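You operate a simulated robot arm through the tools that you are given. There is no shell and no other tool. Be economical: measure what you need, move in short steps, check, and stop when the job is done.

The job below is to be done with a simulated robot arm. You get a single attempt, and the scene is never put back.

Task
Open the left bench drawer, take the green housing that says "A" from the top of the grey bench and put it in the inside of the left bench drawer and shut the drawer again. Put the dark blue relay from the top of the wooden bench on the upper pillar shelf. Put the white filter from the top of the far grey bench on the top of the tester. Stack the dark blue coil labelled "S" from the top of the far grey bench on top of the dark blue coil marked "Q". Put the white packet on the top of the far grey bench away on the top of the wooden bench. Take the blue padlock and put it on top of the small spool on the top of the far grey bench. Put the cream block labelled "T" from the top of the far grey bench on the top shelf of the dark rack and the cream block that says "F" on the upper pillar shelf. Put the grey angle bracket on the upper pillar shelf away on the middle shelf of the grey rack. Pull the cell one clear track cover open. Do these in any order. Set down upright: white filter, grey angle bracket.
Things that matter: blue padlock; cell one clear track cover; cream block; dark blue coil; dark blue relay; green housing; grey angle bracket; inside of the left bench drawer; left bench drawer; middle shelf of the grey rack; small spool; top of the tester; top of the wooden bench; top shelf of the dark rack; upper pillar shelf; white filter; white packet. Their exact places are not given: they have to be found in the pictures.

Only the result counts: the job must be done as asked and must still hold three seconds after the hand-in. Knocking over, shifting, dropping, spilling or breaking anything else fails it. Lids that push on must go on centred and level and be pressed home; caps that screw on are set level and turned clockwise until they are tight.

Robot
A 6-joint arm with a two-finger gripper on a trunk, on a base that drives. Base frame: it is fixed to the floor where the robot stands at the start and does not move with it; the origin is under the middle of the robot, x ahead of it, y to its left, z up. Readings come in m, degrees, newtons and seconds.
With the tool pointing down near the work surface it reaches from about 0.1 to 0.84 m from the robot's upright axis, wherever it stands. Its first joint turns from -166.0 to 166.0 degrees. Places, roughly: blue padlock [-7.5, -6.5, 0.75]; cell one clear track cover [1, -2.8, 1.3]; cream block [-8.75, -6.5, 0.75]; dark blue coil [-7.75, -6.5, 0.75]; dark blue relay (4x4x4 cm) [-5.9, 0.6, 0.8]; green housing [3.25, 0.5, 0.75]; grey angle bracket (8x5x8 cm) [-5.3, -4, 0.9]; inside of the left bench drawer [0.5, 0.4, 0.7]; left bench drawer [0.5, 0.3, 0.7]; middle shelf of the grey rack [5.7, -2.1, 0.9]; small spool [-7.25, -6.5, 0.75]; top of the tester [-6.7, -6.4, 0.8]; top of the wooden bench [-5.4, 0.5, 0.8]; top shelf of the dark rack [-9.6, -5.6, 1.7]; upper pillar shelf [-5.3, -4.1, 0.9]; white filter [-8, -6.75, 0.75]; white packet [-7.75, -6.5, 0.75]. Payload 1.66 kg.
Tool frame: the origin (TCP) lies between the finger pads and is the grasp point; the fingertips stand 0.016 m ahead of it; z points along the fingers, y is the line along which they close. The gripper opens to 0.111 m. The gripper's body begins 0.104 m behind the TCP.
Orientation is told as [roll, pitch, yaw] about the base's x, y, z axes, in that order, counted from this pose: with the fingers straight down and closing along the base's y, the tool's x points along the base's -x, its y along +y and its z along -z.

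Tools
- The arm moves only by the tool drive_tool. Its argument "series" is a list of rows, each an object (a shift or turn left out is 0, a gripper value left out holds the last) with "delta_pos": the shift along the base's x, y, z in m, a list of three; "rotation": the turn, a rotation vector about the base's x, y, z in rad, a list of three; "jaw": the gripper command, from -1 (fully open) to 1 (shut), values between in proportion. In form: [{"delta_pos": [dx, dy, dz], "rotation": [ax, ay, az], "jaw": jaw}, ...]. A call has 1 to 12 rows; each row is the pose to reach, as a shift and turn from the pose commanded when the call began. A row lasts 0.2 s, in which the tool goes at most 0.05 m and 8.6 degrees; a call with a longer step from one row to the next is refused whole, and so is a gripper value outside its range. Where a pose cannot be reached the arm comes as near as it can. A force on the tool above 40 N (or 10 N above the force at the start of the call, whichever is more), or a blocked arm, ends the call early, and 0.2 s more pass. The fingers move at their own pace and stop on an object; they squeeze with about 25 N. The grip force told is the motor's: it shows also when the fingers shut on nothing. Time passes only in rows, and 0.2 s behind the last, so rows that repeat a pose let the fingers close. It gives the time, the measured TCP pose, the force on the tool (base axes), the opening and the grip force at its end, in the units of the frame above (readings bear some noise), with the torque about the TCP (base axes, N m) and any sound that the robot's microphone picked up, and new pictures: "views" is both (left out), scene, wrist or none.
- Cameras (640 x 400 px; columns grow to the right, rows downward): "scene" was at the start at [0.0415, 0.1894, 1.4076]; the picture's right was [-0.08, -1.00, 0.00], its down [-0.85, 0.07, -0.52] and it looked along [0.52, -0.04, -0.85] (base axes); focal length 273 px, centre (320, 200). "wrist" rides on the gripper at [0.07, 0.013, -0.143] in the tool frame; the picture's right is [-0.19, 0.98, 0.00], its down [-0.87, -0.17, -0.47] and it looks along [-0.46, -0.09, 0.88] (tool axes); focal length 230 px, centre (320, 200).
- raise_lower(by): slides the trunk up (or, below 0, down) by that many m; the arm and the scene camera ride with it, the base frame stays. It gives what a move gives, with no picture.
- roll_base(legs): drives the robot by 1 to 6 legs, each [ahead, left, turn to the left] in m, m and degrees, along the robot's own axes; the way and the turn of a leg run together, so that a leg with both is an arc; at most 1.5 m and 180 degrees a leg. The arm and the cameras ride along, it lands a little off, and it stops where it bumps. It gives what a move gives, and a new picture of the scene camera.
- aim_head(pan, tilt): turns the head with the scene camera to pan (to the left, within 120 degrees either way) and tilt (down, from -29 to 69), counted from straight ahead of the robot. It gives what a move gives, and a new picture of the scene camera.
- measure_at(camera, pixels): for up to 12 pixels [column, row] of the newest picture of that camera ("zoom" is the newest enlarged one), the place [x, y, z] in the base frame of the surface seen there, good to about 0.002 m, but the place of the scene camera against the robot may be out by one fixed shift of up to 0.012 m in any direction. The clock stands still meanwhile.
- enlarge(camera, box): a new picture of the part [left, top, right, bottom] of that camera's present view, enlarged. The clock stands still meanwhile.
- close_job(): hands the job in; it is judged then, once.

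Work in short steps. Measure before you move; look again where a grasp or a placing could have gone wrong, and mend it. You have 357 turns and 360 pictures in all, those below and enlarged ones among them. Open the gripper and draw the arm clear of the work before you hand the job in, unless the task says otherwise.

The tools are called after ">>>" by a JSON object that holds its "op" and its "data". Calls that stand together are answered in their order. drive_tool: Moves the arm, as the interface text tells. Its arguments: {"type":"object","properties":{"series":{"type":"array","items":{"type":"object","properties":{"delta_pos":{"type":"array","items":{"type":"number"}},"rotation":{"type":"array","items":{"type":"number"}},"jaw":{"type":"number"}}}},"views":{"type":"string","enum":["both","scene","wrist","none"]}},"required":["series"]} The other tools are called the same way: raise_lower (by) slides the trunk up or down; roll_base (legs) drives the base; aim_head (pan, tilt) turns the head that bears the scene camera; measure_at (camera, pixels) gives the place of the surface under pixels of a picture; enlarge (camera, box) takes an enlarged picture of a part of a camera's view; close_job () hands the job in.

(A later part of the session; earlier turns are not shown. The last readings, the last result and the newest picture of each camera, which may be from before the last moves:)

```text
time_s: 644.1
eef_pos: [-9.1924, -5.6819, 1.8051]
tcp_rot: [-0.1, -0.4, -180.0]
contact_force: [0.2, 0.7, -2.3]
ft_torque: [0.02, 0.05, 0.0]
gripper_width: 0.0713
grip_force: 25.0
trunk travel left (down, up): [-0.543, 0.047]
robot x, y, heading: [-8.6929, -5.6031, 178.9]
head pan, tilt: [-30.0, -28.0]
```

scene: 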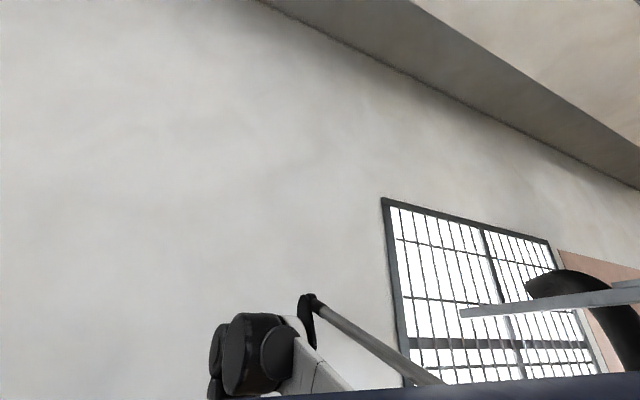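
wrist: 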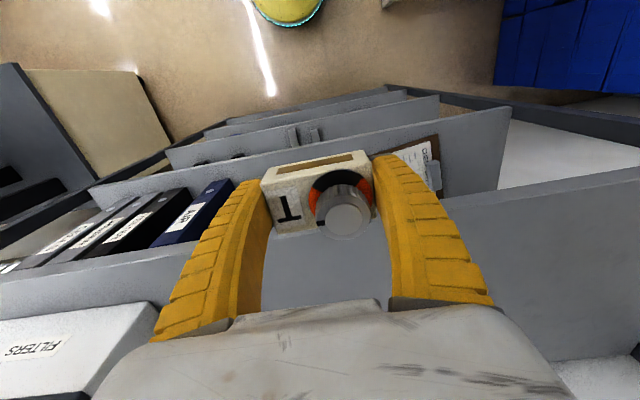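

A dark blue pipe runs across right in front of the head at its height. Measure it.

>>> {"op": "measure_at", "data": {"camera": "scene", "pixels": [[300, 395], [500, 385], [620, 378], [560, 300], [480, 312]]}}

>>> {"op": "aim_head", "data": {"pan": 30, "tilt": -10}}

>>> {"op": "measure_at", "data": {"camera": "scene", "pixels": [[50, 200], [100, 220], [200, 230], [300, 230], [320, 200], [320, 260], [500, 250], [600, 250]]}}

```text
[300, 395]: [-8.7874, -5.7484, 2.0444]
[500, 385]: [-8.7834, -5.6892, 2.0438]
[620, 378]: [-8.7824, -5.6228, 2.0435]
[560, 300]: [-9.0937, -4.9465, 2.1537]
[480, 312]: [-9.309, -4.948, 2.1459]
```

```text
time_s: 645.4
eef_pos: [-9.1931, -5.6609, 1.8058]
tcp_rot: [0.7, -0.3, 179.9]
contact_force: [0.0, -0.5, -1.4]
ft_torque: [0.0, -0.02, -0.03]
gripper_width: 0.0713
grip_force: 24.6
trunk travel left (down, up): [-0.543, 0.047]
robot x, y, heading: [-8.6956, -5.6029, 179.1]
head pan, tilt: [30.0, -10.0]
```

scene: 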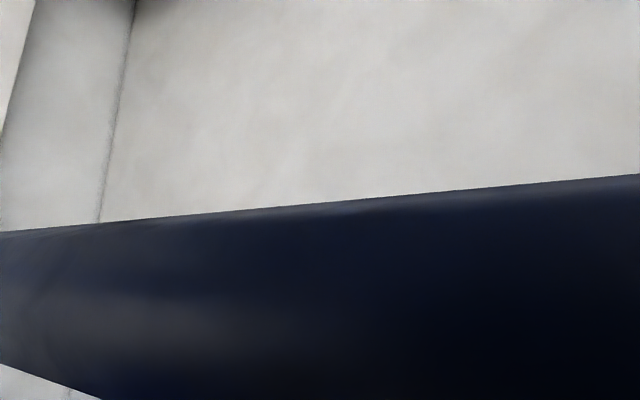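

```text
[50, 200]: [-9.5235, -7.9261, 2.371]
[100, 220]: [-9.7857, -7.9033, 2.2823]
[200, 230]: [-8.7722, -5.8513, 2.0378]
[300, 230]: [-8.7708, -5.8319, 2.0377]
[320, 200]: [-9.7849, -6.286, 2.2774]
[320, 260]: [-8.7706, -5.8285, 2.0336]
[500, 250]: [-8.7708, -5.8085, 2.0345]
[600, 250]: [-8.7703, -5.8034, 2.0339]
```

The pipe is at x≈-8.775, z≈2.02. Lowering the trunk ~0.1 lets the head pass underneath; the arm can make up the height close in. First back off slightly, lower, and raise the arm.

>>> {"op": "roll_base", "data": {"legs": [[-0.08, 0, 0]]}}

>>> {"op": "raise_lower", "data": {"by": -0.11}}

>>> {"op": "aim_head", "data": {"pan": 45, "tilt": 0}}

>>> {"op": "drive_tool", "data": {"series": [{"delta_pos": [0.02, 0, 0.03]}, {"delta_pos": [0.03, 0, 0.06]}, {"delta_pos": [0.04, 0, 0.09]}], "views": "none"}}

```text
time_s: 646.4
eef_pos: [-9.1399, -5.6766, 1.7958]
tcp_rot: [0.3, 0.6, -180.0]
contact_force: [-0.4, -0.3, -2.7]
ft_torque: [0.01, 0.01, -0.01]
gripper_width: 0.0714
grip_force: 25.4
trunk travel left (down, up): [-0.543, 0.047]
robot x, y, heading: [-8.6093, -5.606, 179.1]
head pan, tilt: [30.0, -10.0]
```

scene: 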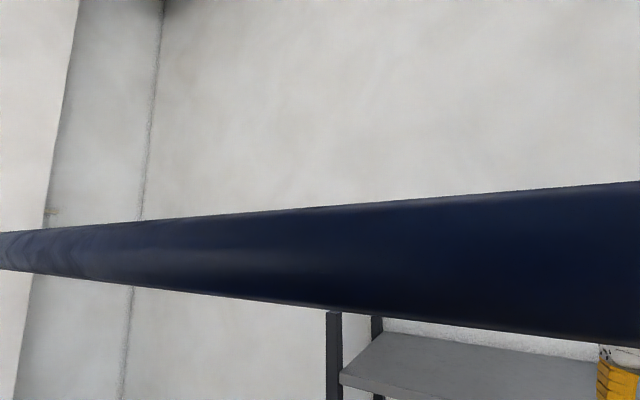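

```text
time_s: 647.9
eef_pos: [-9.1289, -5.6711, 1.6904]
tcp_rot: [0.4, 0.2, -180.0]
contact_force: [-0.6, 0.2, -1.7]
ft_torque: [0.03, 0.02, 0.02]
gripper_width: 0.0711
grip_force: 24.9
trunk travel left (down, up): [-0.433, 0.157]
robot x, y, heading: [-8.6139, -5.6015, 178.9]
head pan, tilt: [30.0, -10.0]
```

```text
time_s: 648.6
eef_pos: [-9.1296, -5.6706, 1.6902]
tcp_rot: [0.4, 0.2, -180.0]
contact_force: [0.6, 0.0, -2.2]
ft_torque: [0.02, -0.01, 0.02]
gripper_width: 0.0712
grip_force: 25.0
trunk travel left (down, up): [-0.433, 0.157]
robot x, y, heading: [-8.6167, -5.6031, 179.2]
head pan, tilt: [45.0, 0.0]
```

scene: 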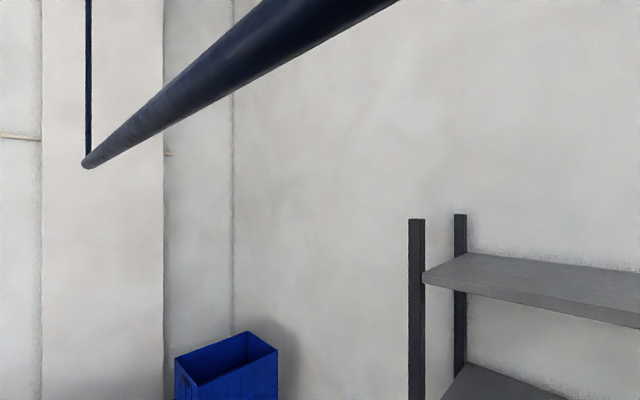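

```text
time_s: 649.4
eef_pos: [-9.0883, -5.6725, 1.7797]
tcp_rot: [0.3, 0.2, -180.0]
contact_force: [0.2, -0.3, -1.7]
ft_torque: [0.03, -0.02, 0.01]
gripper_width: 0.0713
grip_force: 25.8
trunk travel left (down, up): [-0.433, 0.157]
robot x, y, heading: [-8.6104, -5.609, 179.4]
head pan, tilt: [45.0, 0.0]
```

TCP at z 1.78, r 0.48. Drive forward under the pipe.

>>> {"op": "roll_base", "data": {"legs": [[0.34, 0, 0]]}}

>>> {"op": "drive_tool", "data": {"series": [{"delta_pos": [0, 0, 0]}], "views": "wrist"}}

```text
time_s: 650.6
eef_pos: [-9.1484, -5.6745, 1.7833]
tcp_rot: [0.2, -0.2, -179.9]
contact_force: [0.4, 0.6, -1.5]
ft_torque: [0.01, -0.01, -0.01]
gripper_width: 0.0712
grip_force: 25.1
trunk travel left (down, up): [-0.433, 0.157]
robot x, y, heading: [-8.6865, -5.6028, 179.2]
head pan, tilt: [45.0, 0.0]
stopped in leg 1: the robot was blocked; the commanded pose is now the measured one
```

scene: 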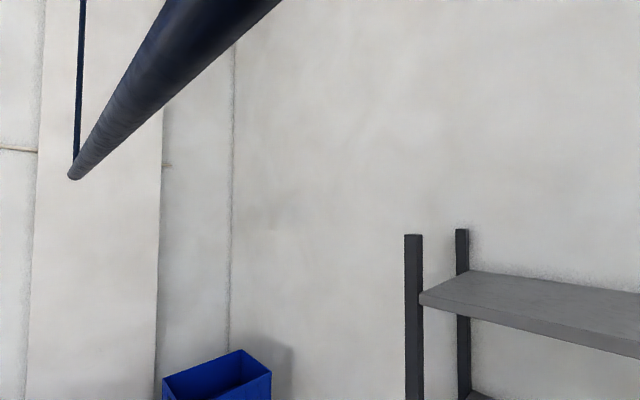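

```text
time_s: 651.0
eef_pos: [-9.1497, -5.6743, 1.7826]
tcp_rot: [0.3, -0.3, -179.8]
contact_force: [-0.2, 0.4, -2.6]
ft_torque: [0.02, 0.01, 0.0]
gripper_width: 0.0712
grip_force: 24.8
trunk travel left (down, up): [-0.433, 0.157]
robot x, y, heading: [-8.6859, -5.6074, 179.0]
head pan, tilt: [45.0, 0.0]
```

wrist: 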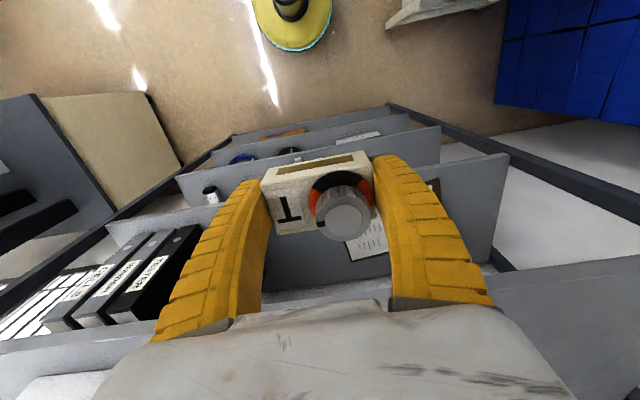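

The raised elbow probably meets the pipe. With the trunk lower and the arm straighter the elbow sits lower: lower trunk 0.08, raise the arm 0.08.

>>> {"op": "roll_base", "data": {"legs": [[-0.06, 0, 0]]}}

>>> {"op": "raise_lower", "data": {"by": -0.08}}

>>> {"op": "drive_tool", "data": {"series": [{"delta_pos": [0, 0, 0.03]}, {"delta_pos": [0, 0, 0.06]}, {"delta_pos": [0, 0, 0.075]}], "views": "none"}}

>>> {"op": "roll_base", "data": {"legs": [[0.36, 0, 0]]}}

```text
time_s: 652.0
eef_pos: [-9.1019, -5.6713, 1.7795]
tcp_rot: [0.3, 0.1, -179.9]
contact_force: [0.3, -0.9, -1.8]
ft_torque: [0.02, 0.07, 0.0]
gripper_width: 0.0712
grip_force: 25.0
trunk travel left (down, up): [-0.433, 0.157]
robot x, y, heading: [-8.6262, -5.6038, 179.1]
head pan, tilt: [45.0, 0.0]
```

scene: 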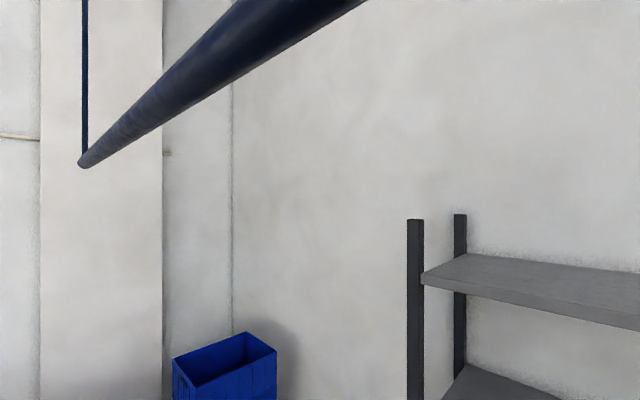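

```text
time_s: 653.1
eef_pos: [-9.1028, -5.6724, 1.7006]
tcp_rot: [0.3, 0.2, -179.9]
contact_force: [-0.4, -0.3, -2.2]
ft_torque: [-0.01, 0.01, 0.01]
gripper_width: 0.0714
grip_force: 25.1
trunk travel left (down, up): [-0.353, 0.237]
robot x, y, heading: [-8.6267, -5.6044, 179.1]
head pan, tilt: [45.0, 0.0]
```

```text
time_s: 653.9
eef_pos: [-9.0968, -5.6707, 1.7358]
tcp_rot: [0.3, 0.2, -179.9]
contact_force: [-0.4, -0.7, -1.9]
ft_torque: [0.02, -0.05, -0.02]
gripper_width: 0.0713
grip_force: 25.4
out of reach, approached as far as the arm can: row 2, 3
trunk travel left (down, up): [-0.353, 0.237]
robot x, y, heading: [-8.6288, -5.6034, 179.2]
head pan, tilt: [45.0, 0.0]
```

```text
time_s: 656.2
eef_pos: [-9.4536, -5.6683, 1.7376]
tcp_rot: [0.4, 0.1, -179.7]
contact_force: [0.6, 0.4, 0.4]
ft_torque: [-0.03, 0.0, 0.02]
gripper_width: 0.0001
grip_force: 25.3
trunk travel left (down, up): [-0.353, 0.237]
robot x, y, heading: [-8.9859, -5.6001, 179.3]
head pan, tilt: [45.0, 0.0]
```

scene: 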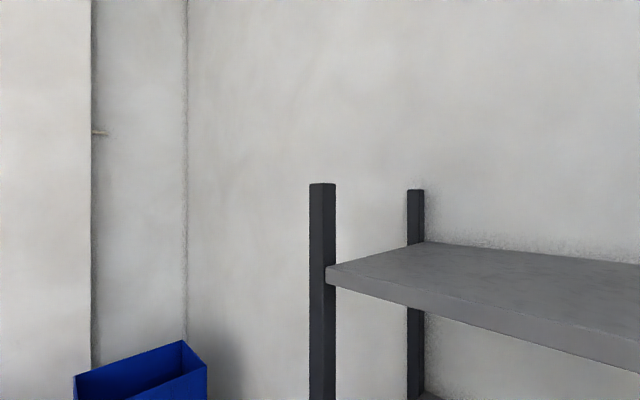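

The arm didn't reach the height and the block was knocked out at the shelf's edge. Find where it went.

>>> {"op": "drive_tool", "data": {"series": [{"delta_pos": [0, 0, 0], "jaw": 1}], "views": "wrist"}}

>>> {"op": "aim_head", "data": {"pan": 10, "tilt": 60}}

```text
time_s: 656.6
eef_pos: [-9.4533, -5.6669, 1.738]
tcp_rot: [0.3, 0.0, -179.7]
contact_force: [-0.4, -0.7, 0.2]
ft_torque: [0.01, 0.03, -0.02]
gripper_width: 0.0001
grip_force: 25.6
trunk travel left (down, up): [-0.353, 0.237]
robot x, y, heading: [-8.9901, -5.5989, 179.2]
head pan, tilt: [45.0, 0.0]
```

wrist: 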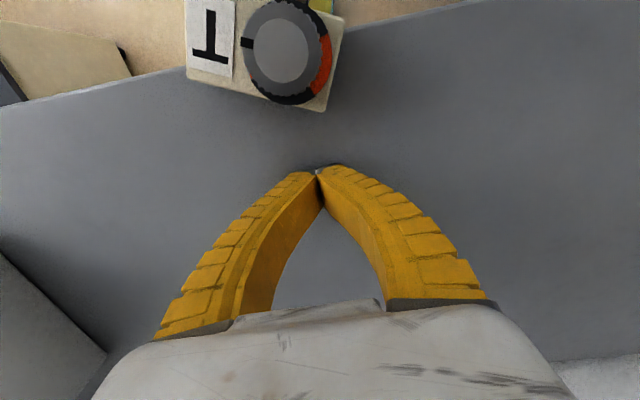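

```text
time_s: 657.9
eef_pos: [-9.4546, -5.6667, 1.7375]
tcp_rot: [0.4, 0.1, -179.8]
contact_force: [1.0, -0.1, 0.7]
ft_torque: [0.01, -0.01, 0.01]
gripper_width: 0.0
grip_force: 24.9
trunk travel left (down, up): [-0.353, 0.237]
robot x, y, heading: [-8.9835, -5.6014, 179.3]
head pan, tilt: [10.0, 60.0]
```

scene: 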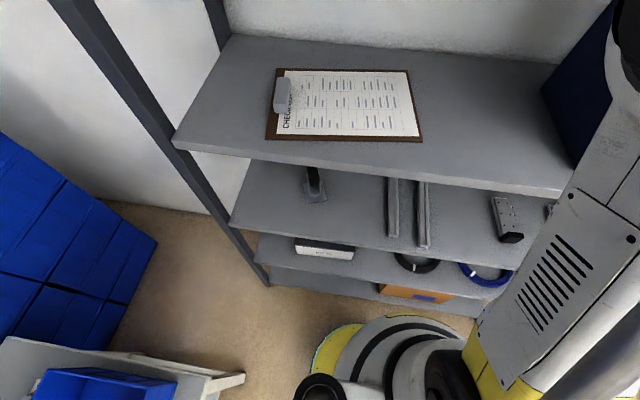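

Luckily block T stands on the top shelf at its front edge. Measure its position against the edge.

>>> {"op": "measure_at", "data": {"camera": "wrist", "pixels": [[190, 75], [325, 108], [340, 20], [190, 10], [280, 50], [150, 85], [380, 30], [320, 150], [265, 100]]}}

>>> {"op": "enlarge", "data": {"camera": "wrist", "box": [160, 0, 400, 130]}}

```text
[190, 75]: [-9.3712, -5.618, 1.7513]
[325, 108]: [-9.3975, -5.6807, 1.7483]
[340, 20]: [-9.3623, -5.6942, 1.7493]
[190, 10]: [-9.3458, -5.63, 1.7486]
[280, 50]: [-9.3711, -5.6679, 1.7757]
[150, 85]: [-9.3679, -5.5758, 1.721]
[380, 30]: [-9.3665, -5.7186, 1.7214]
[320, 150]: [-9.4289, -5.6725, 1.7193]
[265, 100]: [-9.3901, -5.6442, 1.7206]
```

```text
2.67 times, centred on (280, 65) of wrist
```

zoom: 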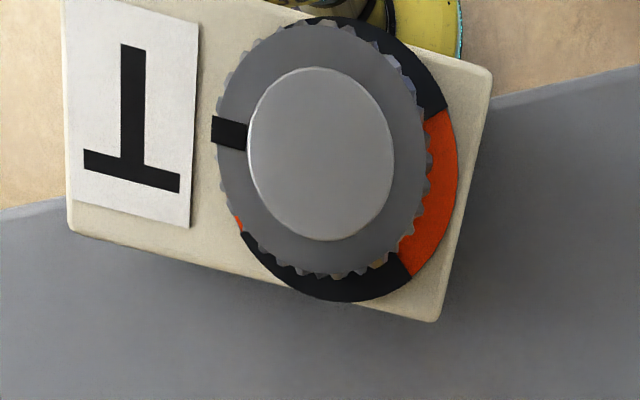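

Its centre (-9.369,-5.656) is right on the shelf's edge (x -9.3675), so I must regrasp it carefully. Raise straight up with the trunk, open, turn the tool by -23° and come above it.

>>> {"op": "raise_lower", "data": {"by": 0.08}}

>>> {"op": "drive_tool", "data": {"series": [{"delta_pos": [0, 0, 0], "rotation": [0, 0, -0.13], "jaw": -1}, {"delta_pos": [0.03, 0.004, 0.0], "rotation": [0, 0, -0.26], "jaw": -1}, {"delta_pos": [0.06, 0.008, 0.0], "rotation": [0, 0, -0.396], "jaw": -1}, {"delta_pos": [0.084, 0.011, 0.0], "rotation": [0, 0, -0.396], "jaw": -1}], "views": "wrist"}}

```text
time_s: 659.1
eef_pos: [-9.4545, -5.6676, 1.817]
tcp_rot: [0.3, 0.1, -179.7]
contact_force: [0.6, -0.4, -0.2]
ft_torque: [-0.01, 0.0, 0.01]
gripper_width: 0.0
grip_force: 25.5
trunk travel left (down, up): [-0.433, 0.157]
robot x, y, heading: [-8.9869, -5.6051, 179.1]
head pan, tilt: [10.0, 60.0]
```

```text
time_s: 660.1
eef_pos: [-9.3668, -5.6549, 1.8186]
tcp_rot: [0.4, 0.2, 157.6]
contact_force: [0.2, 0.0, 0.0]
ft_torque: [0.01, 0.03, 0.01]
gripper_width: 0.1109
grip_force: 0.1
trunk travel left (down, up): [-0.433, 0.157]
robot x, y, heading: [-8.9899, -5.5992, 179.3]
head pan, tilt: [10.0, 60.0]
```

wrist: 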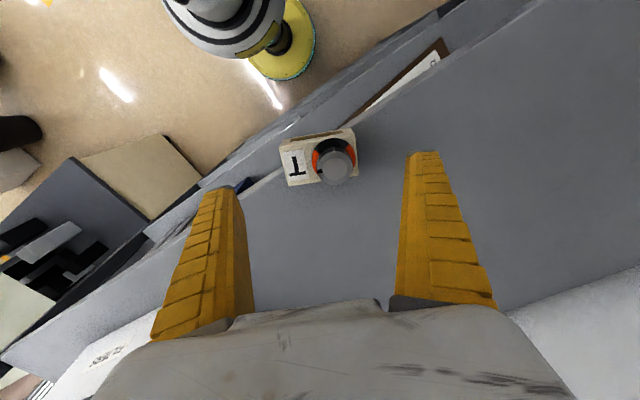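

>>> {"op": "measure_at", "data": {"camera": "wrist", "pixels": [[284, 148], [289, 183], [357, 160], [350, 130], [300, 165], [340, 165], [315, 183]]}}

```text
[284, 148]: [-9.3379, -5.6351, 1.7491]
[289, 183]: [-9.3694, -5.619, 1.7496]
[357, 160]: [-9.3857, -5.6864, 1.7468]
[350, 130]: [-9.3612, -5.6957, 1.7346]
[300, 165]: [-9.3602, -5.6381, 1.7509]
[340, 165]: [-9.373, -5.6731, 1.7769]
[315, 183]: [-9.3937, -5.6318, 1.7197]
```

Centre ≈(-9.365,-5.659), long axis about -17°. Adjust by +0.08 rad, descend to z 1.742, and grip.

>>> {"op": "drive_tool", "data": {"series": [{"delta_pos": [0.001, -0.004, -0.02], "rotation": [0, 0, 0.08]}, {"delta_pos": [0.001, -0.004, -0.05], "rotation": [0, 0, 0.08]}, {"delta_pos": [0.001, -0.004, -0.076], "rotation": [0, 0, 0.08]}, {"delta_pos": [0.001, -0.004, -0.076], "rotation": [0, 0, 0.08], "jaw": -0.5}, {"delta_pos": [0.001, -0.004, -0.076], "rotation": [0, 0, 0.08], "jaw": 1}, {"delta_pos": [0.001, -0.004, -0.076], "rotation": [0, 0, 0.08], "jaw": 1}, {"delta_pos": [0.001, -0.004, -0.076], "rotation": [0, 0, 0.08], "jaw": 1}], "views": "wrist"}}

```text
time_s: 661.7
eef_pos: [-9.3711, -5.6605, 1.7423]
tcp_rot: [0.3, 0.1, 162.2]
contact_force: [0.2, -0.2, -0.3]
ft_torque: [0.03, -0.01, 0.05]
gripper_width: 0.073
grip_force: 24.4
trunk travel left (down, up): [-0.433, 0.157]
robot x, y, heading: [-8.9838, -5.598, 179.3]
head pan, tilt: [10.0, 60.0]
```

wrist: 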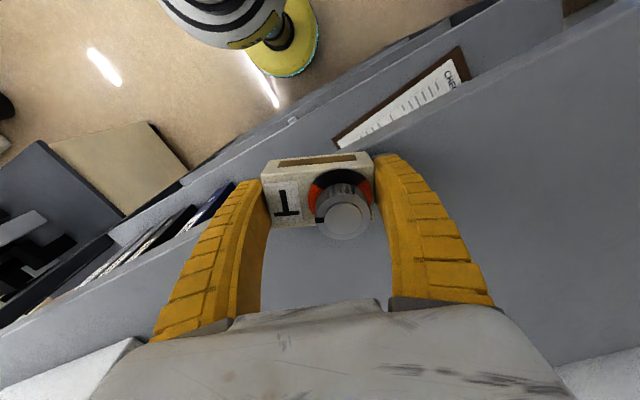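

Gripped. Lift 2.5 cm, move 9 cm inward, set down.

>>> {"op": "drive_tool", "data": {"series": [{"delta_pos": [0, 0, 0.025]}, {"delta_pos": [-0.03, 0, 0.025]}, {"delta_pos": [-0.06, 0, 0.025]}, {"delta_pos": [-0.09, 0, 0.025]}, {"delta_pos": [-0.1, 0, 0.025]}, {"delta_pos": [-0.1, 0, 0.012]}, {"delta_pos": [-0.1, 0, 0.003]}], "views": "wrist"}}

```text
time_s: 663.3
eef_pos: [-9.4706, -5.6604, 1.7433]
tcp_rot: [0.3, 0.2, 162.2]
contact_force: [-0.1, 0.2, -1.7]
ft_torque: [0.01, 0.0, 0.03]
gripper_width: 0.073
grip_force: 25.1
trunk travel left (down, up): [-0.433, 0.157]
robot x, y, heading: [-8.9847, -5.6003, 179.6]
head pan, tilt: [10.0, 60.0]
```

wrist: 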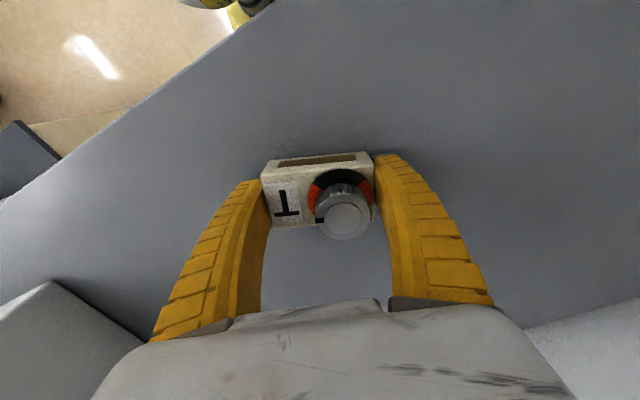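

Lower the last 2–3 mm to contact and release.

>>> {"op": "drive_tool", "data": {"series": [{"delta_pos": [0, 0, -0.0015]}, {"delta_pos": [0, 0, -0.003]}, {"delta_pos": [0, 0, -0.003], "jaw": -0.6}, {"delta_pos": [0, 0, -0.003], "jaw": -1}, {"delta_pos": [0, 0, 0.03], "jaw": -1}, {"delta_pos": [0, 0, 0.05], "jaw": -1}], "views": "wrist"}}

```text
time_s: 664.7
eef_pos: [-9.4695, -5.6619, 1.794]
tcp_rot: [0.3, 0.3, 162.1]
contact_force: [0.0, -0.4, -0.3]
ft_torque: [-0.04, -0.03, 0.03]
gripper_width: 0.1109
grip_force: 0.1
trunk travel left (down, up): [-0.433, 0.157]
robot x, y, heading: [-8.984, -5.6043, 179.5]
head pan, tilt: [10.0, 60.0]
```

wrist: 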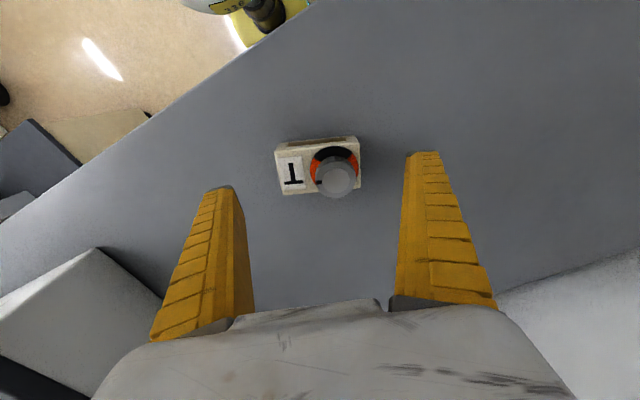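

T stands safely on the top shelf, 10 cm in. Back out 0.18 m, then lower the arm before passing under the pipe.

>>> {"op": "drive_tool", "data": {"series": [{"delta_pos": [0, 0, 0.02]}], "views": "none"}}

>>> {"op": "roll_base", "data": {"legs": [[-0.18, 0, 0]]}}

```text
time_s: 665.1
eef_pos: [-9.4708, -5.6602, 1.8048]
tcp_rot: [0.3, 0.1, 162.2]
contact_force: [0.6, -0.9, -0.9]
ft_torque: [-0.02, -0.04, -0.03]
gripper_width: 0.111
grip_force: 0.0
out of reach, approached as far as the arm can: row 1
trunk travel left (down, up): [-0.433, 0.157]
robot x, y, heading: [-8.9805, -5.5979, 179.3]
head pan, tilt: [10.0, 60.0]
```

```text
time_s: 666.6
eef_pos: [-9.2922, -5.664, 1.8053]
tcp_rot: [0.4, 0.1, 162.3]
contact_force: [0.7, -0.6, -0.2]
ft_torque: [0.03, -0.01, -0.05]
gripper_width: 0.1109
grip_force: 0.2
trunk travel left (down, up): [-0.433, 0.157]
robot x, y, heading: [-8.8123, -5.603, 179.6]
head pan, tilt: [10.0, 60.0]
```

scene: 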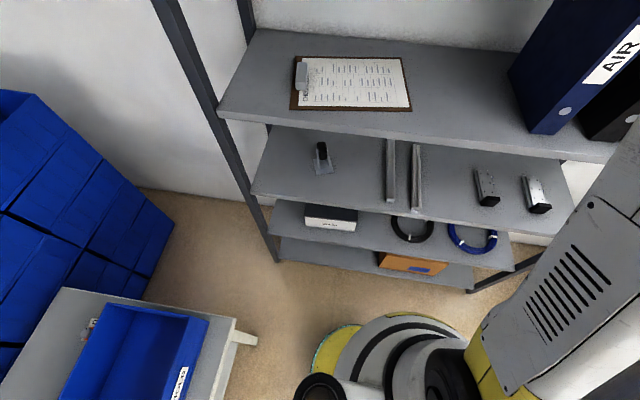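

Lower the arm and trunk in front of the rack, then back out.

>>> {"op": "drive_tool", "data": {"series": [{"delta_pos": [0, 0, -0.045], "rotation": [0, 0, 0.1]}, {"delta_pos": [0, 0, -0.09], "rotation": [0, 0, 0.2]}, {"delta_pos": [0, 0, -0.135], "rotation": [0, 0, 0.31]}, {"delta_pos": [0, 0, -0.18], "rotation": [0, 0, 0.31]}, {"delta_pos": [0, 0, -0.225], "rotation": [0, 0, 0.31]}, {"delta_pos": [0, 0, -0.27], "rotation": [0, 0, 0.31]}, {"delta_pos": [0, 0, -0.315], "rotation": [0, 0, 0.31]}, {"delta_pos": [0, 0, -0.36], "rotation": [0, 0, 0.31]}], "views": "none"}}

>>> {"op": "raise_lower", "data": {"by": -0.15}}

>>> {"op": "roll_base", "data": {"legs": [[-0.3, 0, 0], [0, -0.03, 90]]}}

>>> {"op": "aim_head", "data": {"pan": 10, "tilt": 45}}

```text
time_s: 668.4
eef_pos: [-9.2942, -5.6642, 1.4426]
tcp_rot: [0.4, 0.1, -179.9]
contact_force: [-1.3, 0.5, -0.1]
ft_torque: [0.0, 0.0, -0.01]
gripper_width: 0.111
grip_force: 0.0
trunk travel left (down, up): [-0.433, 0.157]
robot x, y, heading: [-8.8073, -5.6005, 179.5]
head pan, tilt: [10.0, 60.0]
```

```text
time_s: 670.2
eef_pos: [-9.2942, -5.6624, 1.2929]
tcp_rot: [0.3, 0.2, -179.9]
contact_force: [1.0, 0.8, -0.1]
ft_torque: [0.0, 0.01, 0.0]
gripper_width: 0.1112
grip_force: 0.0
trunk travel left (down, up): [-0.283, 0.307]
robot x, y, heading: [-8.8081, -5.604, 179.1]
head pan, tilt: [10.0, 60.0]
```

```text
time_s: 676.1
eef_pos: [-8.4593, -6.0725, 1.2923]
tcp_rot: [0.3, 0.1, -89.0]
contact_force: [0.0, -0.1, 0.7]
ft_torque: [-0.03, 0.02, 0.01]
gripper_width: 0.1108
grip_force: 0.1
trunk travel left (down, up): [-0.283, 0.307]
robot x, y, heading: [-8.5291, -5.5881, -89.9]
head pan, tilt: [10.0, 60.0]
```

scene: 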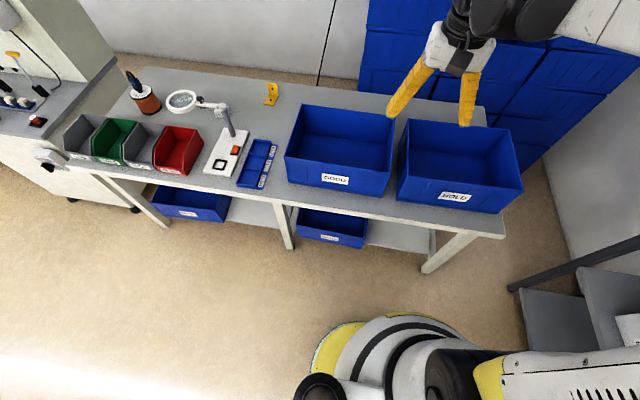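

```text
time_s: 676.8
eef_pos: [-8.4594, -6.0727, 1.2937]
tcp_rot: [0.3, 0.1, -88.9]
contact_force: [-0.7, -0.2, -0.1]
ft_torque: [0.0, 0.01, 0.01]
gripper_width: 0.111
grip_force: 0.1
trunk travel left (down, up): [-0.283, 0.307]
robot x, y, heading: [-8.5289, -5.5843, -89.7]
head pan, tilt: [10.0, 45.0]
```

scene: 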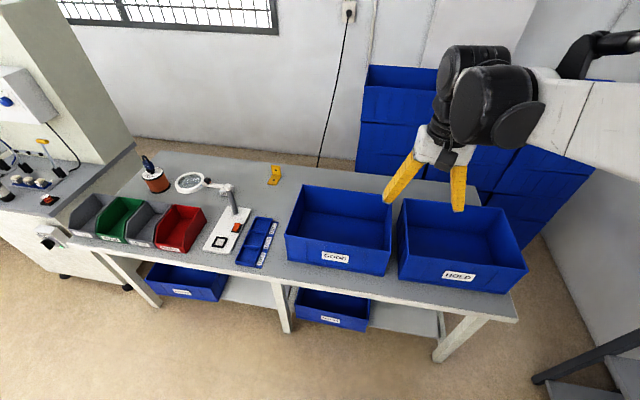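

Now block F (centre ≈(-8.6255,-6.564)), close behind the HOLD bin's rim. I'll grip it across its short side with the fingers closing along y (camera to the -x side). Move in, and rotate the tool by +90°.

>>> {"op": "roll_base", "data": {"legs": [[0.27, -0.08, 0]]}}

>>> {"op": "drive_tool", "data": {"series": [{"delta_pos": [0, -0.03, 0], "rotation": [0, 0, 0.14]}, {"delta_pos": [-0.01, -0.06, 0], "rotation": [0, 0, 0.28]}, {"delta_pos": [-0.02, -0.09, 0], "rotation": [0, 0, 0.42]}, {"delta_pos": [-0.03, -0.12, 0], "rotation": [0, 0, 0.56]}, {"delta_pos": [-0.04, -0.15, 0], "rotation": [0, 0, 0.7]}, {"delta_pos": [-0.05, -0.18, 0], "rotation": [0, 0, 0.84]}, {"delta_pos": [-0.06, -0.21, 0], "rotation": [0, 0, 0.98]}, {"delta_pos": [-0.07, -0.22, 0], "rotation": [0, 0, 1.12]}, {"delta_pos": [-0.08, -0.22, 0], "rotation": [0, 0, 1.26]}, {"delta_pos": [-0.085, -0.222, 0], "rotation": [0, 0, 1.4]}, {"delta_pos": [-0.085, -0.222, 0], "rotation": [0, 0, 1.555]}], "views": "none"}}

```text
time_s: 678.8
eef_pos: [-8.534, -6.3458, 1.2929]
tcp_rot: [0.5, 0.2, -88.6]
contact_force: [-0.6, 0.4, -0.5]
ft_torque: [0.04, -0.01, 0.02]
gripper_width: 0.111
grip_force: 0.1
trunk travel left (down, up): [-0.283, 0.307]
robot x, y, heading: [-8.6034, -5.8604, -89.3]
head pan, tilt: [10.0, 45.0]
```

scene: 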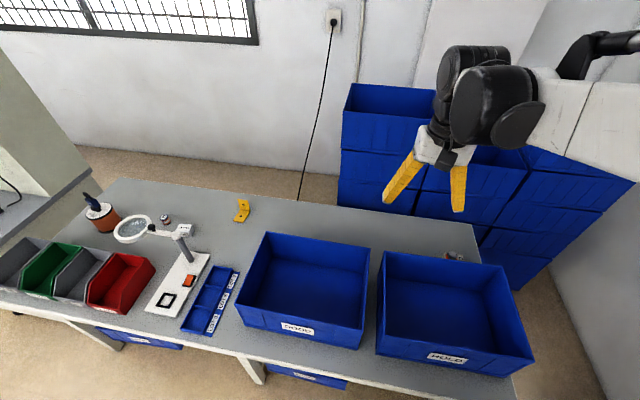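

```text
refused: row 11 steps farther than a row can; nothing moved
```

>>> {"op": "drive_tool", "data": {"series": [{"delta_pos": [0, -0.03, 0], "rotation": [0, 0, 0.14]}, {"delta_pos": [-0.01, -0.06, 0], "rotation": [0, 0, 0.28]}, {"delta_pos": [-0.02, -0.09, 0], "rotation": [0, 0, 0.42]}, {"delta_pos": [-0.03, -0.12, 0], "rotation": [0, 0, 0.56]}, {"delta_pos": [-0.04, -0.15, 0], "rotation": [0, 0, 0.7]}, {"delta_pos": [-0.05, -0.18, 0], "rotation": [0, 0, 0.84]}, {"delta_pos": [-0.06, -0.21, 0], "rotation": [0, 0, 0.98]}, {"delta_pos": [-0.07, -0.22, 0], "rotation": [0, 0, 1.12]}, {"delta_pos": [-0.08, -0.22, 0], "rotation": [0, 0, 1.26]}, {"delta_pos": [-0.088, -0.22, 0], "rotation": [0, 0, 1.4]}, {"delta_pos": [-0.09, -0.22, 0], "rotation": [0, 0, 1.545]}], "views": "none"}}

>>> {"op": "raise_lower", "data": {"by": -0.25}}

>>> {"op": "drive_tool", "data": {"series": [{"delta_pos": [0, 0, -0.03], "jaw": -0.3}], "views": "wrist"}}

```text
time_s: 681.2
eef_pos: [-8.6241, -6.5657, 1.2937]
tcp_rot: [0.3, 0.2, 0.1]
contact_force: [-0.4, -0.9, -0.8]
ft_torque: [-0.01, -0.01, 0.02]
gripper_width: 0.111
grip_force: 0.0
trunk travel left (down, up): [-0.283, 0.307]
robot x, y, heading: [-8.6103, -5.8609, -89.2]
head pan, tilt: [10.0, 45.0]
```

```text
time_s: 683.8
eef_pos: [-8.6243, -6.5657, 1.0444]
tcp_rot: [0.3, 0.3, -0.1]
contact_force: [0.4, 0.3, 0.2]
ft_torque: [0.03, 0.0, 0.02]
gripper_width: 0.1109
grip_force: 0.0
trunk travel left (down, up): [-0.033, 0.557]
robot x, y, heading: [-8.6072, -5.8603, -89.2]
head pan, tilt: [10.0, 45.0]
```

```text
time_s: 684.2
eef_pos: [-8.623, -6.5649, 1.0144]
tcp_rot: [0.2, 0.2, -0.2]
contact_force: [0.7, 1.0, -0.1]
ft_torque: [0.01, -0.01, -0.05]
gripper_width: 0.0739
grip_force: 1.5
trunk travel left (down, up): [-0.033, 0.557]
robot x, y, heading: [-8.6075, -5.8616, -89.4]
head pan, tilt: [10.0, 45.0]
```

wrist: 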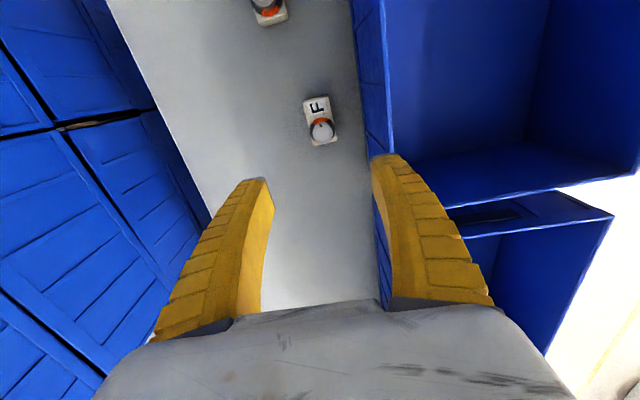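

>>> {"op": "enlarge", "data": {"camera": "wrist", "box": [290, 80, 410, 180]}}

>>> {"op": "measure_at", "data": {"camera": "zoom", "pixels": [[55, 80], [155, 68], [185, 225], [85, 248], [120, 120], [385, 170], [395, 240], [400, 280], [340, 100], [130, 195]]}}

```text
4.00 times, centred on (350, 130) of wrist
```

zoom: 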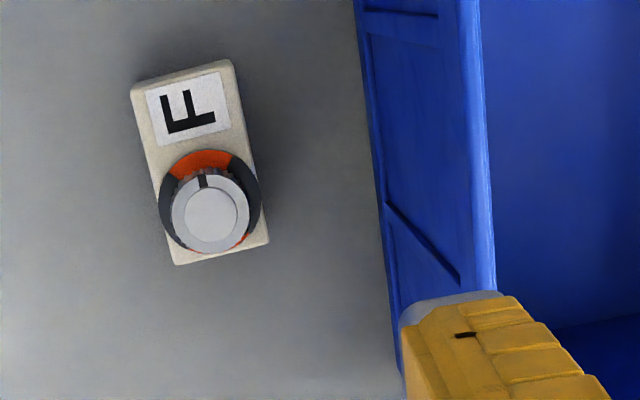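

```text
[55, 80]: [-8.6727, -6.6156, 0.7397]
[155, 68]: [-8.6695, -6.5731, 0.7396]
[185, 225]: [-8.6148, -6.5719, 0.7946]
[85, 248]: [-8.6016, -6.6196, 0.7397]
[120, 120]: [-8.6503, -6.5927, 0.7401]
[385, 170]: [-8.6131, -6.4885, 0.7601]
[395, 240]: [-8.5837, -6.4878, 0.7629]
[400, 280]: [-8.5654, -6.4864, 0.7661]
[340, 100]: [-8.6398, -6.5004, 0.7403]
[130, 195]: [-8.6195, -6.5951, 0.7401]
```

>>> {"op": "measure_at", "data": {"camera": "zoom", "pixels": [[137, 92], [229, 68], [263, 235], [178, 258], [150, 170], [245, 150], [475, 100], [485, 200], [490, 250], [468, 30]]}}

```text
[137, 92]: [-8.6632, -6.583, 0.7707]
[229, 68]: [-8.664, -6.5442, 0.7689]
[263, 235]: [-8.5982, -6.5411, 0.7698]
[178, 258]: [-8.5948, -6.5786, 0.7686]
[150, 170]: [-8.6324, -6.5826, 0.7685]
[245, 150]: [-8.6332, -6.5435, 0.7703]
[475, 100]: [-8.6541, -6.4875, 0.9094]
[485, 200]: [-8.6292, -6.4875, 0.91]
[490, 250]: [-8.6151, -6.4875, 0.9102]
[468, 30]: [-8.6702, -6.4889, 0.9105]
```

Centre (-8.629,-6.562); rim at y≈-6.488…-6.494. Descend to z 0.760 and grip.

>>> {"op": "drive_tool", "data": {"series": [{"delta_pos": [-0.006, 0.002, -0.04], "rotation": [0, 0, 0.05]}, {"delta_pos": [-0.006, 0.002, -0.085], "rotation": [0, 0, 0.05]}, {"delta_pos": [-0.006, 0.002, -0.13], "rotation": [0, 0, 0.05]}, {"delta_pos": [-0.006, 0.002, -0.175], "rotation": [0, 0, 0.05]}, {"delta_pos": [-0.006, 0.002, -0.215], "rotation": [0, 0, 0.05]}, {"delta_pos": [-0.006, 0.002, -0.2544], "rotation": [0, 0, 0.05]}, {"delta_pos": [-0.006, 0.002, -0.2544], "rotation": [0, 0, 0.05], "jaw": 1}, {"delta_pos": [-0.006, 0.002, -0.2544], "rotation": [0, 0, 0.05], "jaw": 1}, {"delta_pos": [-0.006, 0.002, -0.2544], "rotation": [0, 0, 0.05], "jaw": 1}], "views": "wrist"}}

```text
time_s: 686.2
eef_pos: [-8.6295, -6.5646, 0.7619]
tcp_rot: [0.3, 0.2, 2.6]
contact_force: [1.0, 0.4, 2.0]
ft_torque: [0.01, 0.02, -0.03]
gripper_width: 0.0376
grip_force: 24.7
trunk travel left (down, up): [-0.033, 0.557]
robot x, y, heading: [-8.6043, -5.8601, -89.3]
head pan, tilt: [10.0, 45.0]
```

wrist: 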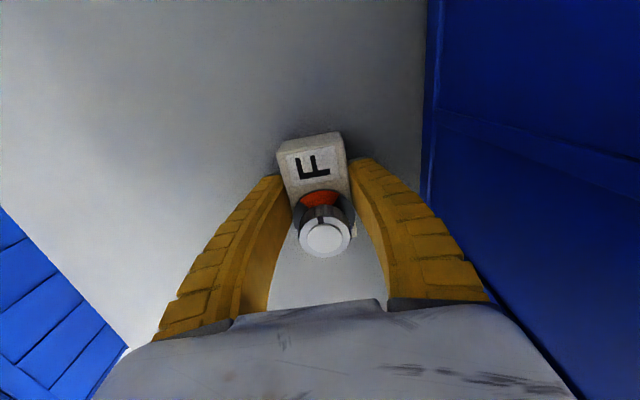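

F held. Lift, turn the tool back while retracting, and raise the trunk.

>>> {"op": "drive_tool", "data": {"series": [{"delta_pos": [0, 0, 0.045]}, {"delta_pos": [0, 0, 0.09]}, {"delta_pos": [0, 0, 0.135]}, {"delta_pos": [0, 0, 0.18]}, {"delta_pos": [0, 0.02, 0.22]}, {"delta_pos": [0, 0.05, 0.25], "rotation": [0, 0, -0.14]}, {"delta_pos": [0, 0.08, 0.27], "rotation": [0, 0, -0.28]}, {"delta_pos": [0, 0.11, 0.29], "rotation": [0, 0, -0.42]}, {"delta_pos": [0, 0.14, 0.3], "rotation": [0, 0, -0.56]}, {"delta_pos": [0, 0.17, 0.3], "rotation": [0, 0, -0.7]}, {"delta_pos": [0, 0.2, 0.3], "rotation": [0, 0, -0.84]}, {"delta_pos": [0, 0.2, 0.3], "rotation": [0, 0, -0.98]}], "views": "none"}}

>>> {"op": "drive_tool", "data": {"series": [{"rotation": [0, 0, -0.14]}, {"rotation": [0, 0, -0.28]}, {"rotation": [0, 0, -0.42]}, {"rotation": [0, 0, -0.56]}, {"rotation": [0, 0, -0.63]}], "views": "none"}}

>>> {"op": "raise_lower", "data": {"by": 0.15}}

>>> {"op": "roll_base", "data": {"legs": [[-0.65, 0, 0], [0, 1.45, 0], [0, 1.45, 0], [0, 0.5, 0], [0, 0, 179]]}}

```text
time_s: 688.8
eef_pos: [-8.6296, -6.3639, 1.0609]
tcp_rot: [0.2, 0.2, -53.7]
contact_force: [-0.2, 0.4, -1.4]
ft_torque: [-0.01, 0.03, 0.01]
gripper_width: 0.0368
grip_force: 25.2
trunk travel left (down, up): [-0.033, 0.557]
robot x, y, heading: [-8.6066, -5.8619, -89.2]
head pan, tilt: [10.0, 45.0]
```

```text
time_s: 690.0
eef_pos: [-8.6294, -6.3639, 1.0608]
tcp_rot: [0.3, 0.2, -89.6]
contact_force: [-0.5, -0.3, -1.9]
ft_torque: [0.0, -0.04, -0.01]
gripper_width: 0.0366
grip_force: 24.9
trunk travel left (down, up): [-0.033, 0.557]
robot x, y, heading: [-8.6063, -5.8616, -89.2]
head pan, tilt: [10.0, 45.0]
```

```text
time_s: 691.8
eef_pos: [-8.6291, -6.3617, 1.2091]
tcp_rot: [0.3, 0.3, -89.4]
contact_force: [-0.1, -0.3, -2.1]
ft_torque: [0.04, 0.03, 0.0]
gripper_width: 0.0365
grip_force: 24.7
trunk travel left (down, up): [-0.183, 0.407]
robot x, y, heading: [-8.6054, -5.8625, -89.4]
head pan, tilt: [10.0, 45.0]
```

```text
time_s: 719.0
eef_pos: [-5.1407, -4.7059, 1.21]
tcp_rot: [0.4, 0.2, 87.8]
contact_force: [-0.4, 1.4, -2.0]
ft_torque: [-0.01, -0.01, -0.04]
gripper_width: 0.0369
grip_force: 25.2
trunk travel left (down, up): [-0.183, 0.407]
robot x, y, heading: [-5.1882, -5.2057, 88.1]
head pan, tilt: [10.0, 45.0]
```

scene: 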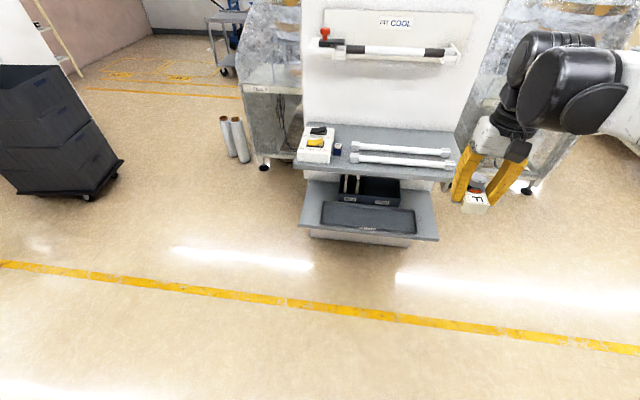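

Measure the right end of the shelf (lamp ends and edges).

>>> {"op": "enlarge", "data": {"camera": "scene", "box": [400, 115, 480, 185]}}

>>> {"op": "measure_at", "data": {"camera": "zoom", "pixels": [[425, 270], [430, 345], [450, 300], [430, 200], [470, 390], [400, 150], [415, 100], [480, 330], [300, 200], [350, 150]]}}

```text
5.71 times, centred on (440, 150) of scene
```

zoom: 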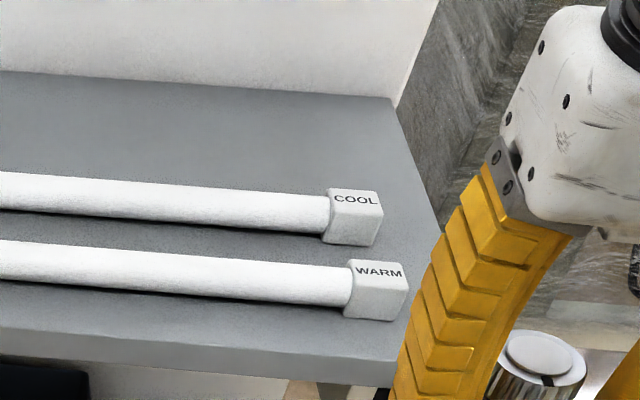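

```text
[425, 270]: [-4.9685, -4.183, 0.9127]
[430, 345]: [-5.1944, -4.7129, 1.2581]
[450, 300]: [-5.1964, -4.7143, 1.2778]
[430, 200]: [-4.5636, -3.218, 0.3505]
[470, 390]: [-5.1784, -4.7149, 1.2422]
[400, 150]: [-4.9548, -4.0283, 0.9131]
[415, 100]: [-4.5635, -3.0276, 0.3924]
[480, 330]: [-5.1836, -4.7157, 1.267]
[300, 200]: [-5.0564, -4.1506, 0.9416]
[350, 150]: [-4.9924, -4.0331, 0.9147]
```

The right margin is only ~5 cm, so I'd use the back area at x≈-5.0, y≈-4.06, right of the holder bar. Measure the bar's right end.

>>> {"op": "enlarge", "data": {"camera": "scene", "box": [400, 20, 500, 90]}}

>>> {"op": "measure_at", "data": {"camera": "scene", "pixels": [[440, 53], [450, 53], [457, 55], [463, 52], [468, 48], [465, 60], [470, 20]]}}

```text
5.71 times, centred on (450, 55) of scene
```

zoom: 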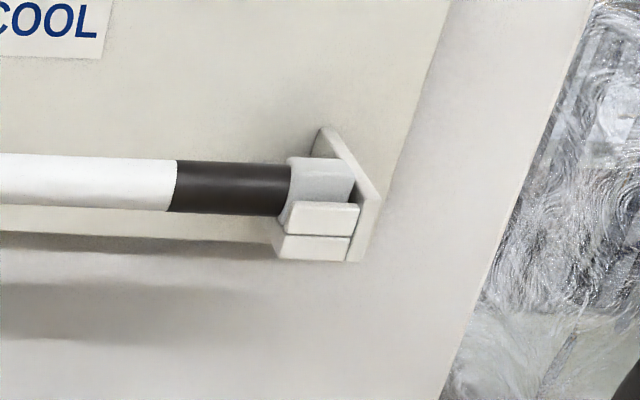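

```text
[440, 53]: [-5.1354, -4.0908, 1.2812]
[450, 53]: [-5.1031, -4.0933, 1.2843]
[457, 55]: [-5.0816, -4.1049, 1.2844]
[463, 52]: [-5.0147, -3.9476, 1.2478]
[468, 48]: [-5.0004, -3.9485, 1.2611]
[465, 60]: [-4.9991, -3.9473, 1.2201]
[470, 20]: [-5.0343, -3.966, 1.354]
```

Bracket ends at x≈-5.075; target (-4.99,-4.06) is clear of it. Move the base and extend above the target.

>>> {"op": "roll_base", "data": {"legs": [[0.36, -0.15, 2]]}}

>>> {"op": "drive_tool", "data": {"series": [{"delta_pos": [0, 0.02, -0.03]}, {"delta_pos": [0, 0.04, -0.06]}], "views": "none"}}

```text
time_s: 721.4
eef_pos: [-4.9986, -4.3528, 1.2097]
tcp_rot: [0.4, 0.2, 89.9]
contact_force: [0.0, 0.2, -2.3]
ft_torque: [0.01, 0.04, 0.0]
gripper_width: 0.0368
grip_force: 25.2
trunk travel left (down, up): [-0.183, 0.407]
robot x, y, heading: [-5.0286, -4.8517, 90.0]
head pan, tilt: [10.0, 45.0]
```

scene: 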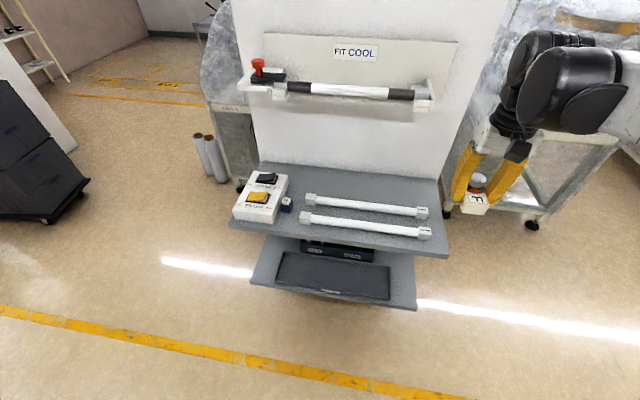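

```text
time_s: 722.0
eef_pos: [-4.9997, -4.3118, 1.1491]
tcp_rot: [0.4, 0.1, 89.7]
contact_force: [-0.2, 0.2, -1.5]
ft_torque: [-0.03, 0.02, -0.03]
gripper_width: 0.0369
grip_force: 24.5
trunk travel left (down, up): [-0.183, 0.407]
robot x, y, heading: [-5.0271, -4.8528, 90.2]
head pan, tilt: [10.0, 45.0]
```

Lower to z≈1.0 in front of the shelf, then move in over the spot.

>>> {"op": "drive_tool", "data": {"series": [{"delta_pos": [0.005, 0, -0.045]}, {"delta_pos": [0.01, 0, -0.09]}, {"delta_pos": [0.01, 0, -0.135]}, {"delta_pos": [0.01, 0.045, -0.145]}, {"delta_pos": [0.01, 0.09, -0.145]}, {"delta_pos": [0.01, 0.135, -0.145]}, {"delta_pos": [0.01, 0.18, -0.145]}, {"delta_pos": [0.01, 0.225, -0.145]}, {"delta_pos": [0.01, 0.252, -0.145]}], "views": "both"}}

>>> {"op": "measure_at", "data": {"camera": "wrist", "pixels": [[320, 120], [230, 170], [420, 160], [380, 130], [260, 150], [200, 100]]}}

```text
time_s: 724.0
eef_pos: [-4.9863, -4.0599, 1.0062]
tcp_rot: [0.3, 0.3, 89.8]
contact_force: [0.4, 0.2, -2.2]
ft_torque: [-0.07, 0.0, -0.01]
gripper_width: 0.0367
grip_force: 24.2
trunk travel left (down, up): [-0.183, 0.407]
robot x, y, heading: [-5.0259, -4.8543, 89.9]
head pan, tilt: [10.0, 45.0]
```

scene: 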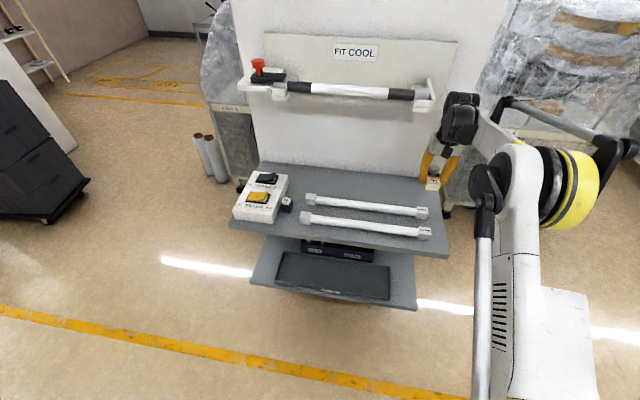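
wrist: 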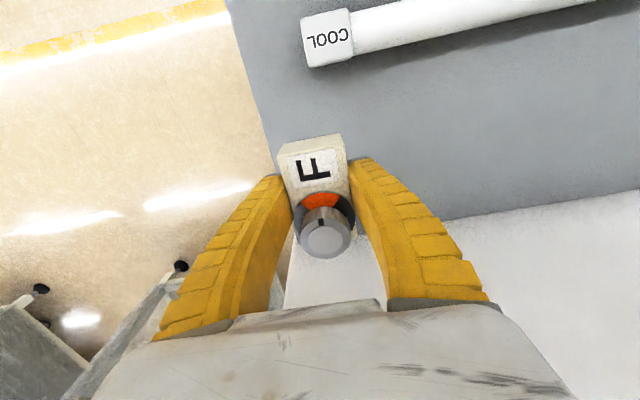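

```text
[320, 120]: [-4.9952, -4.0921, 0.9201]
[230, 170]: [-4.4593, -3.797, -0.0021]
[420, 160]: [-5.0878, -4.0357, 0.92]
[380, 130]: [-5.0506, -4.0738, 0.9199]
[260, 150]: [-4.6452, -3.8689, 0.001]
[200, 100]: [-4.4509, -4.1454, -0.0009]
```

Descend to z≈0.96, then shift 2.5 cm away from the shelf edge, then set down at z≈0.943.

>>> {"op": "measure_at", "data": {"camera": "wrist", "pixels": [[275, 140], [265, 110], [258, 90], [350, 60], [310, 60]]}}

>>> {"op": "drive_tool", "data": {"series": [{"delta_pos": [0, 0, -0.025]}, {"delta_pos": [0, 0, -0.045]}, {"delta_pos": [-0.012, 0, -0.047]}, {"delta_pos": [-0.025, 0, -0.047]}, {"delta_pos": [-0.025, 0, -0.057]}, {"delta_pos": [-0.025, 0, -0.063]}, {"delta_pos": [-0.025, 0, -0.065]}], "views": "none"}}

```text
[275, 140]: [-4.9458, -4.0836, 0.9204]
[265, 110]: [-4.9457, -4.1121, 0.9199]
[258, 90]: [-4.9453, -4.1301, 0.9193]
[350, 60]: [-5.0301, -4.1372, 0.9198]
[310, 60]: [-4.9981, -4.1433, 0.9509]
```

```text
time_s: 725.6
eef_pos: [-5.012, -4.0604, 0.9407]
tcp_rot: [0.4, 0.1, 89.7]
contact_force: [0.7, 4.6, 11.8]
ft_torque: [-0.17, -0.02, 0.06]
gripper_width: 0.0397
grip_force: 24.9
trunk travel left (down, up): [-0.183, 0.407]
robot x, y, heading: [-5.0319, -4.8552, 90.3]
head pan, tilt: [10.0, 45.0]
```

Contact (12 N). Release, rise a little, and withdraw toward the robot at safe height.

>>> {"op": "drive_tool", "data": {"series": [{"delta_pos": [0, 0, 0.001], "jaw": 0.1}, {"delta_pos": [0, 0, 0.001], "jaw": -0.1}, {"delta_pos": [0, 0, 0.001], "jaw": -0.1}, {"delta_pos": [0.012, 0, 0.03]}, {"delta_pos": [0.025, 0, 0.06]}, {"delta_pos": [0.025, -0.02, 0.09]}, {"delta_pos": [0.025, -0.065, 0.09]}, {"delta_pos": [0.025, -0.11, 0.09]}, {"delta_pos": [0.025, -0.155, 0.1]}, {"delta_pos": [0.025, -0.2, 0.12]}, {"delta_pos": [0.025, -0.24, 0.14]}], "views": "both"}}

```text
time_s: 728.0
eef_pos: [-4.9902, -4.3031, 1.0781]
tcp_rot: [0.3, 0.1, 89.8]
contact_force: [0.1, -0.1, 0.3]
ft_torque: [0.0, -0.01, 0.03]
gripper_width: 0.0631
grip_force: 0.9
trunk travel left (down, up): [-0.183, 0.407]
robot x, y, heading: [-5.0289, -4.854, 90.1]
head pan, tilt: [10.0, 45.0]
```

scene: 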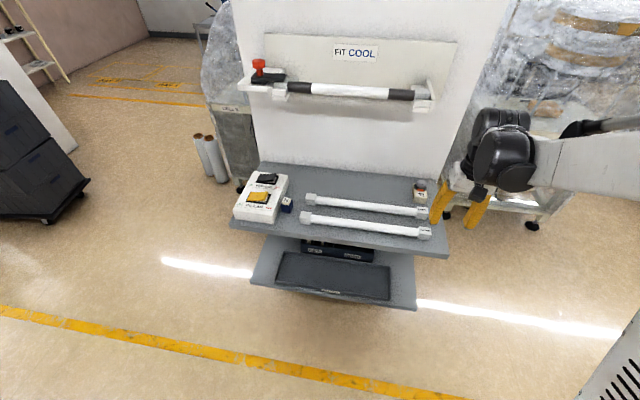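
wrist: 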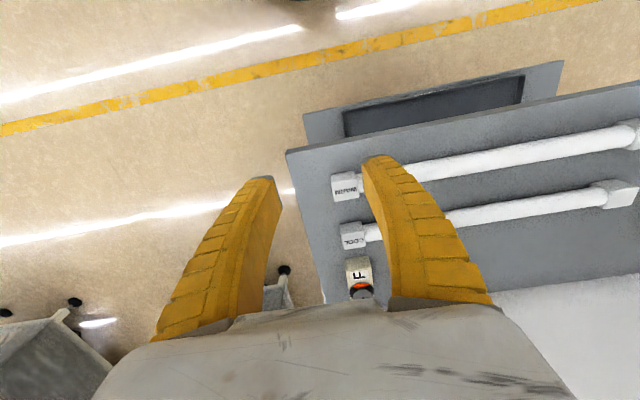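

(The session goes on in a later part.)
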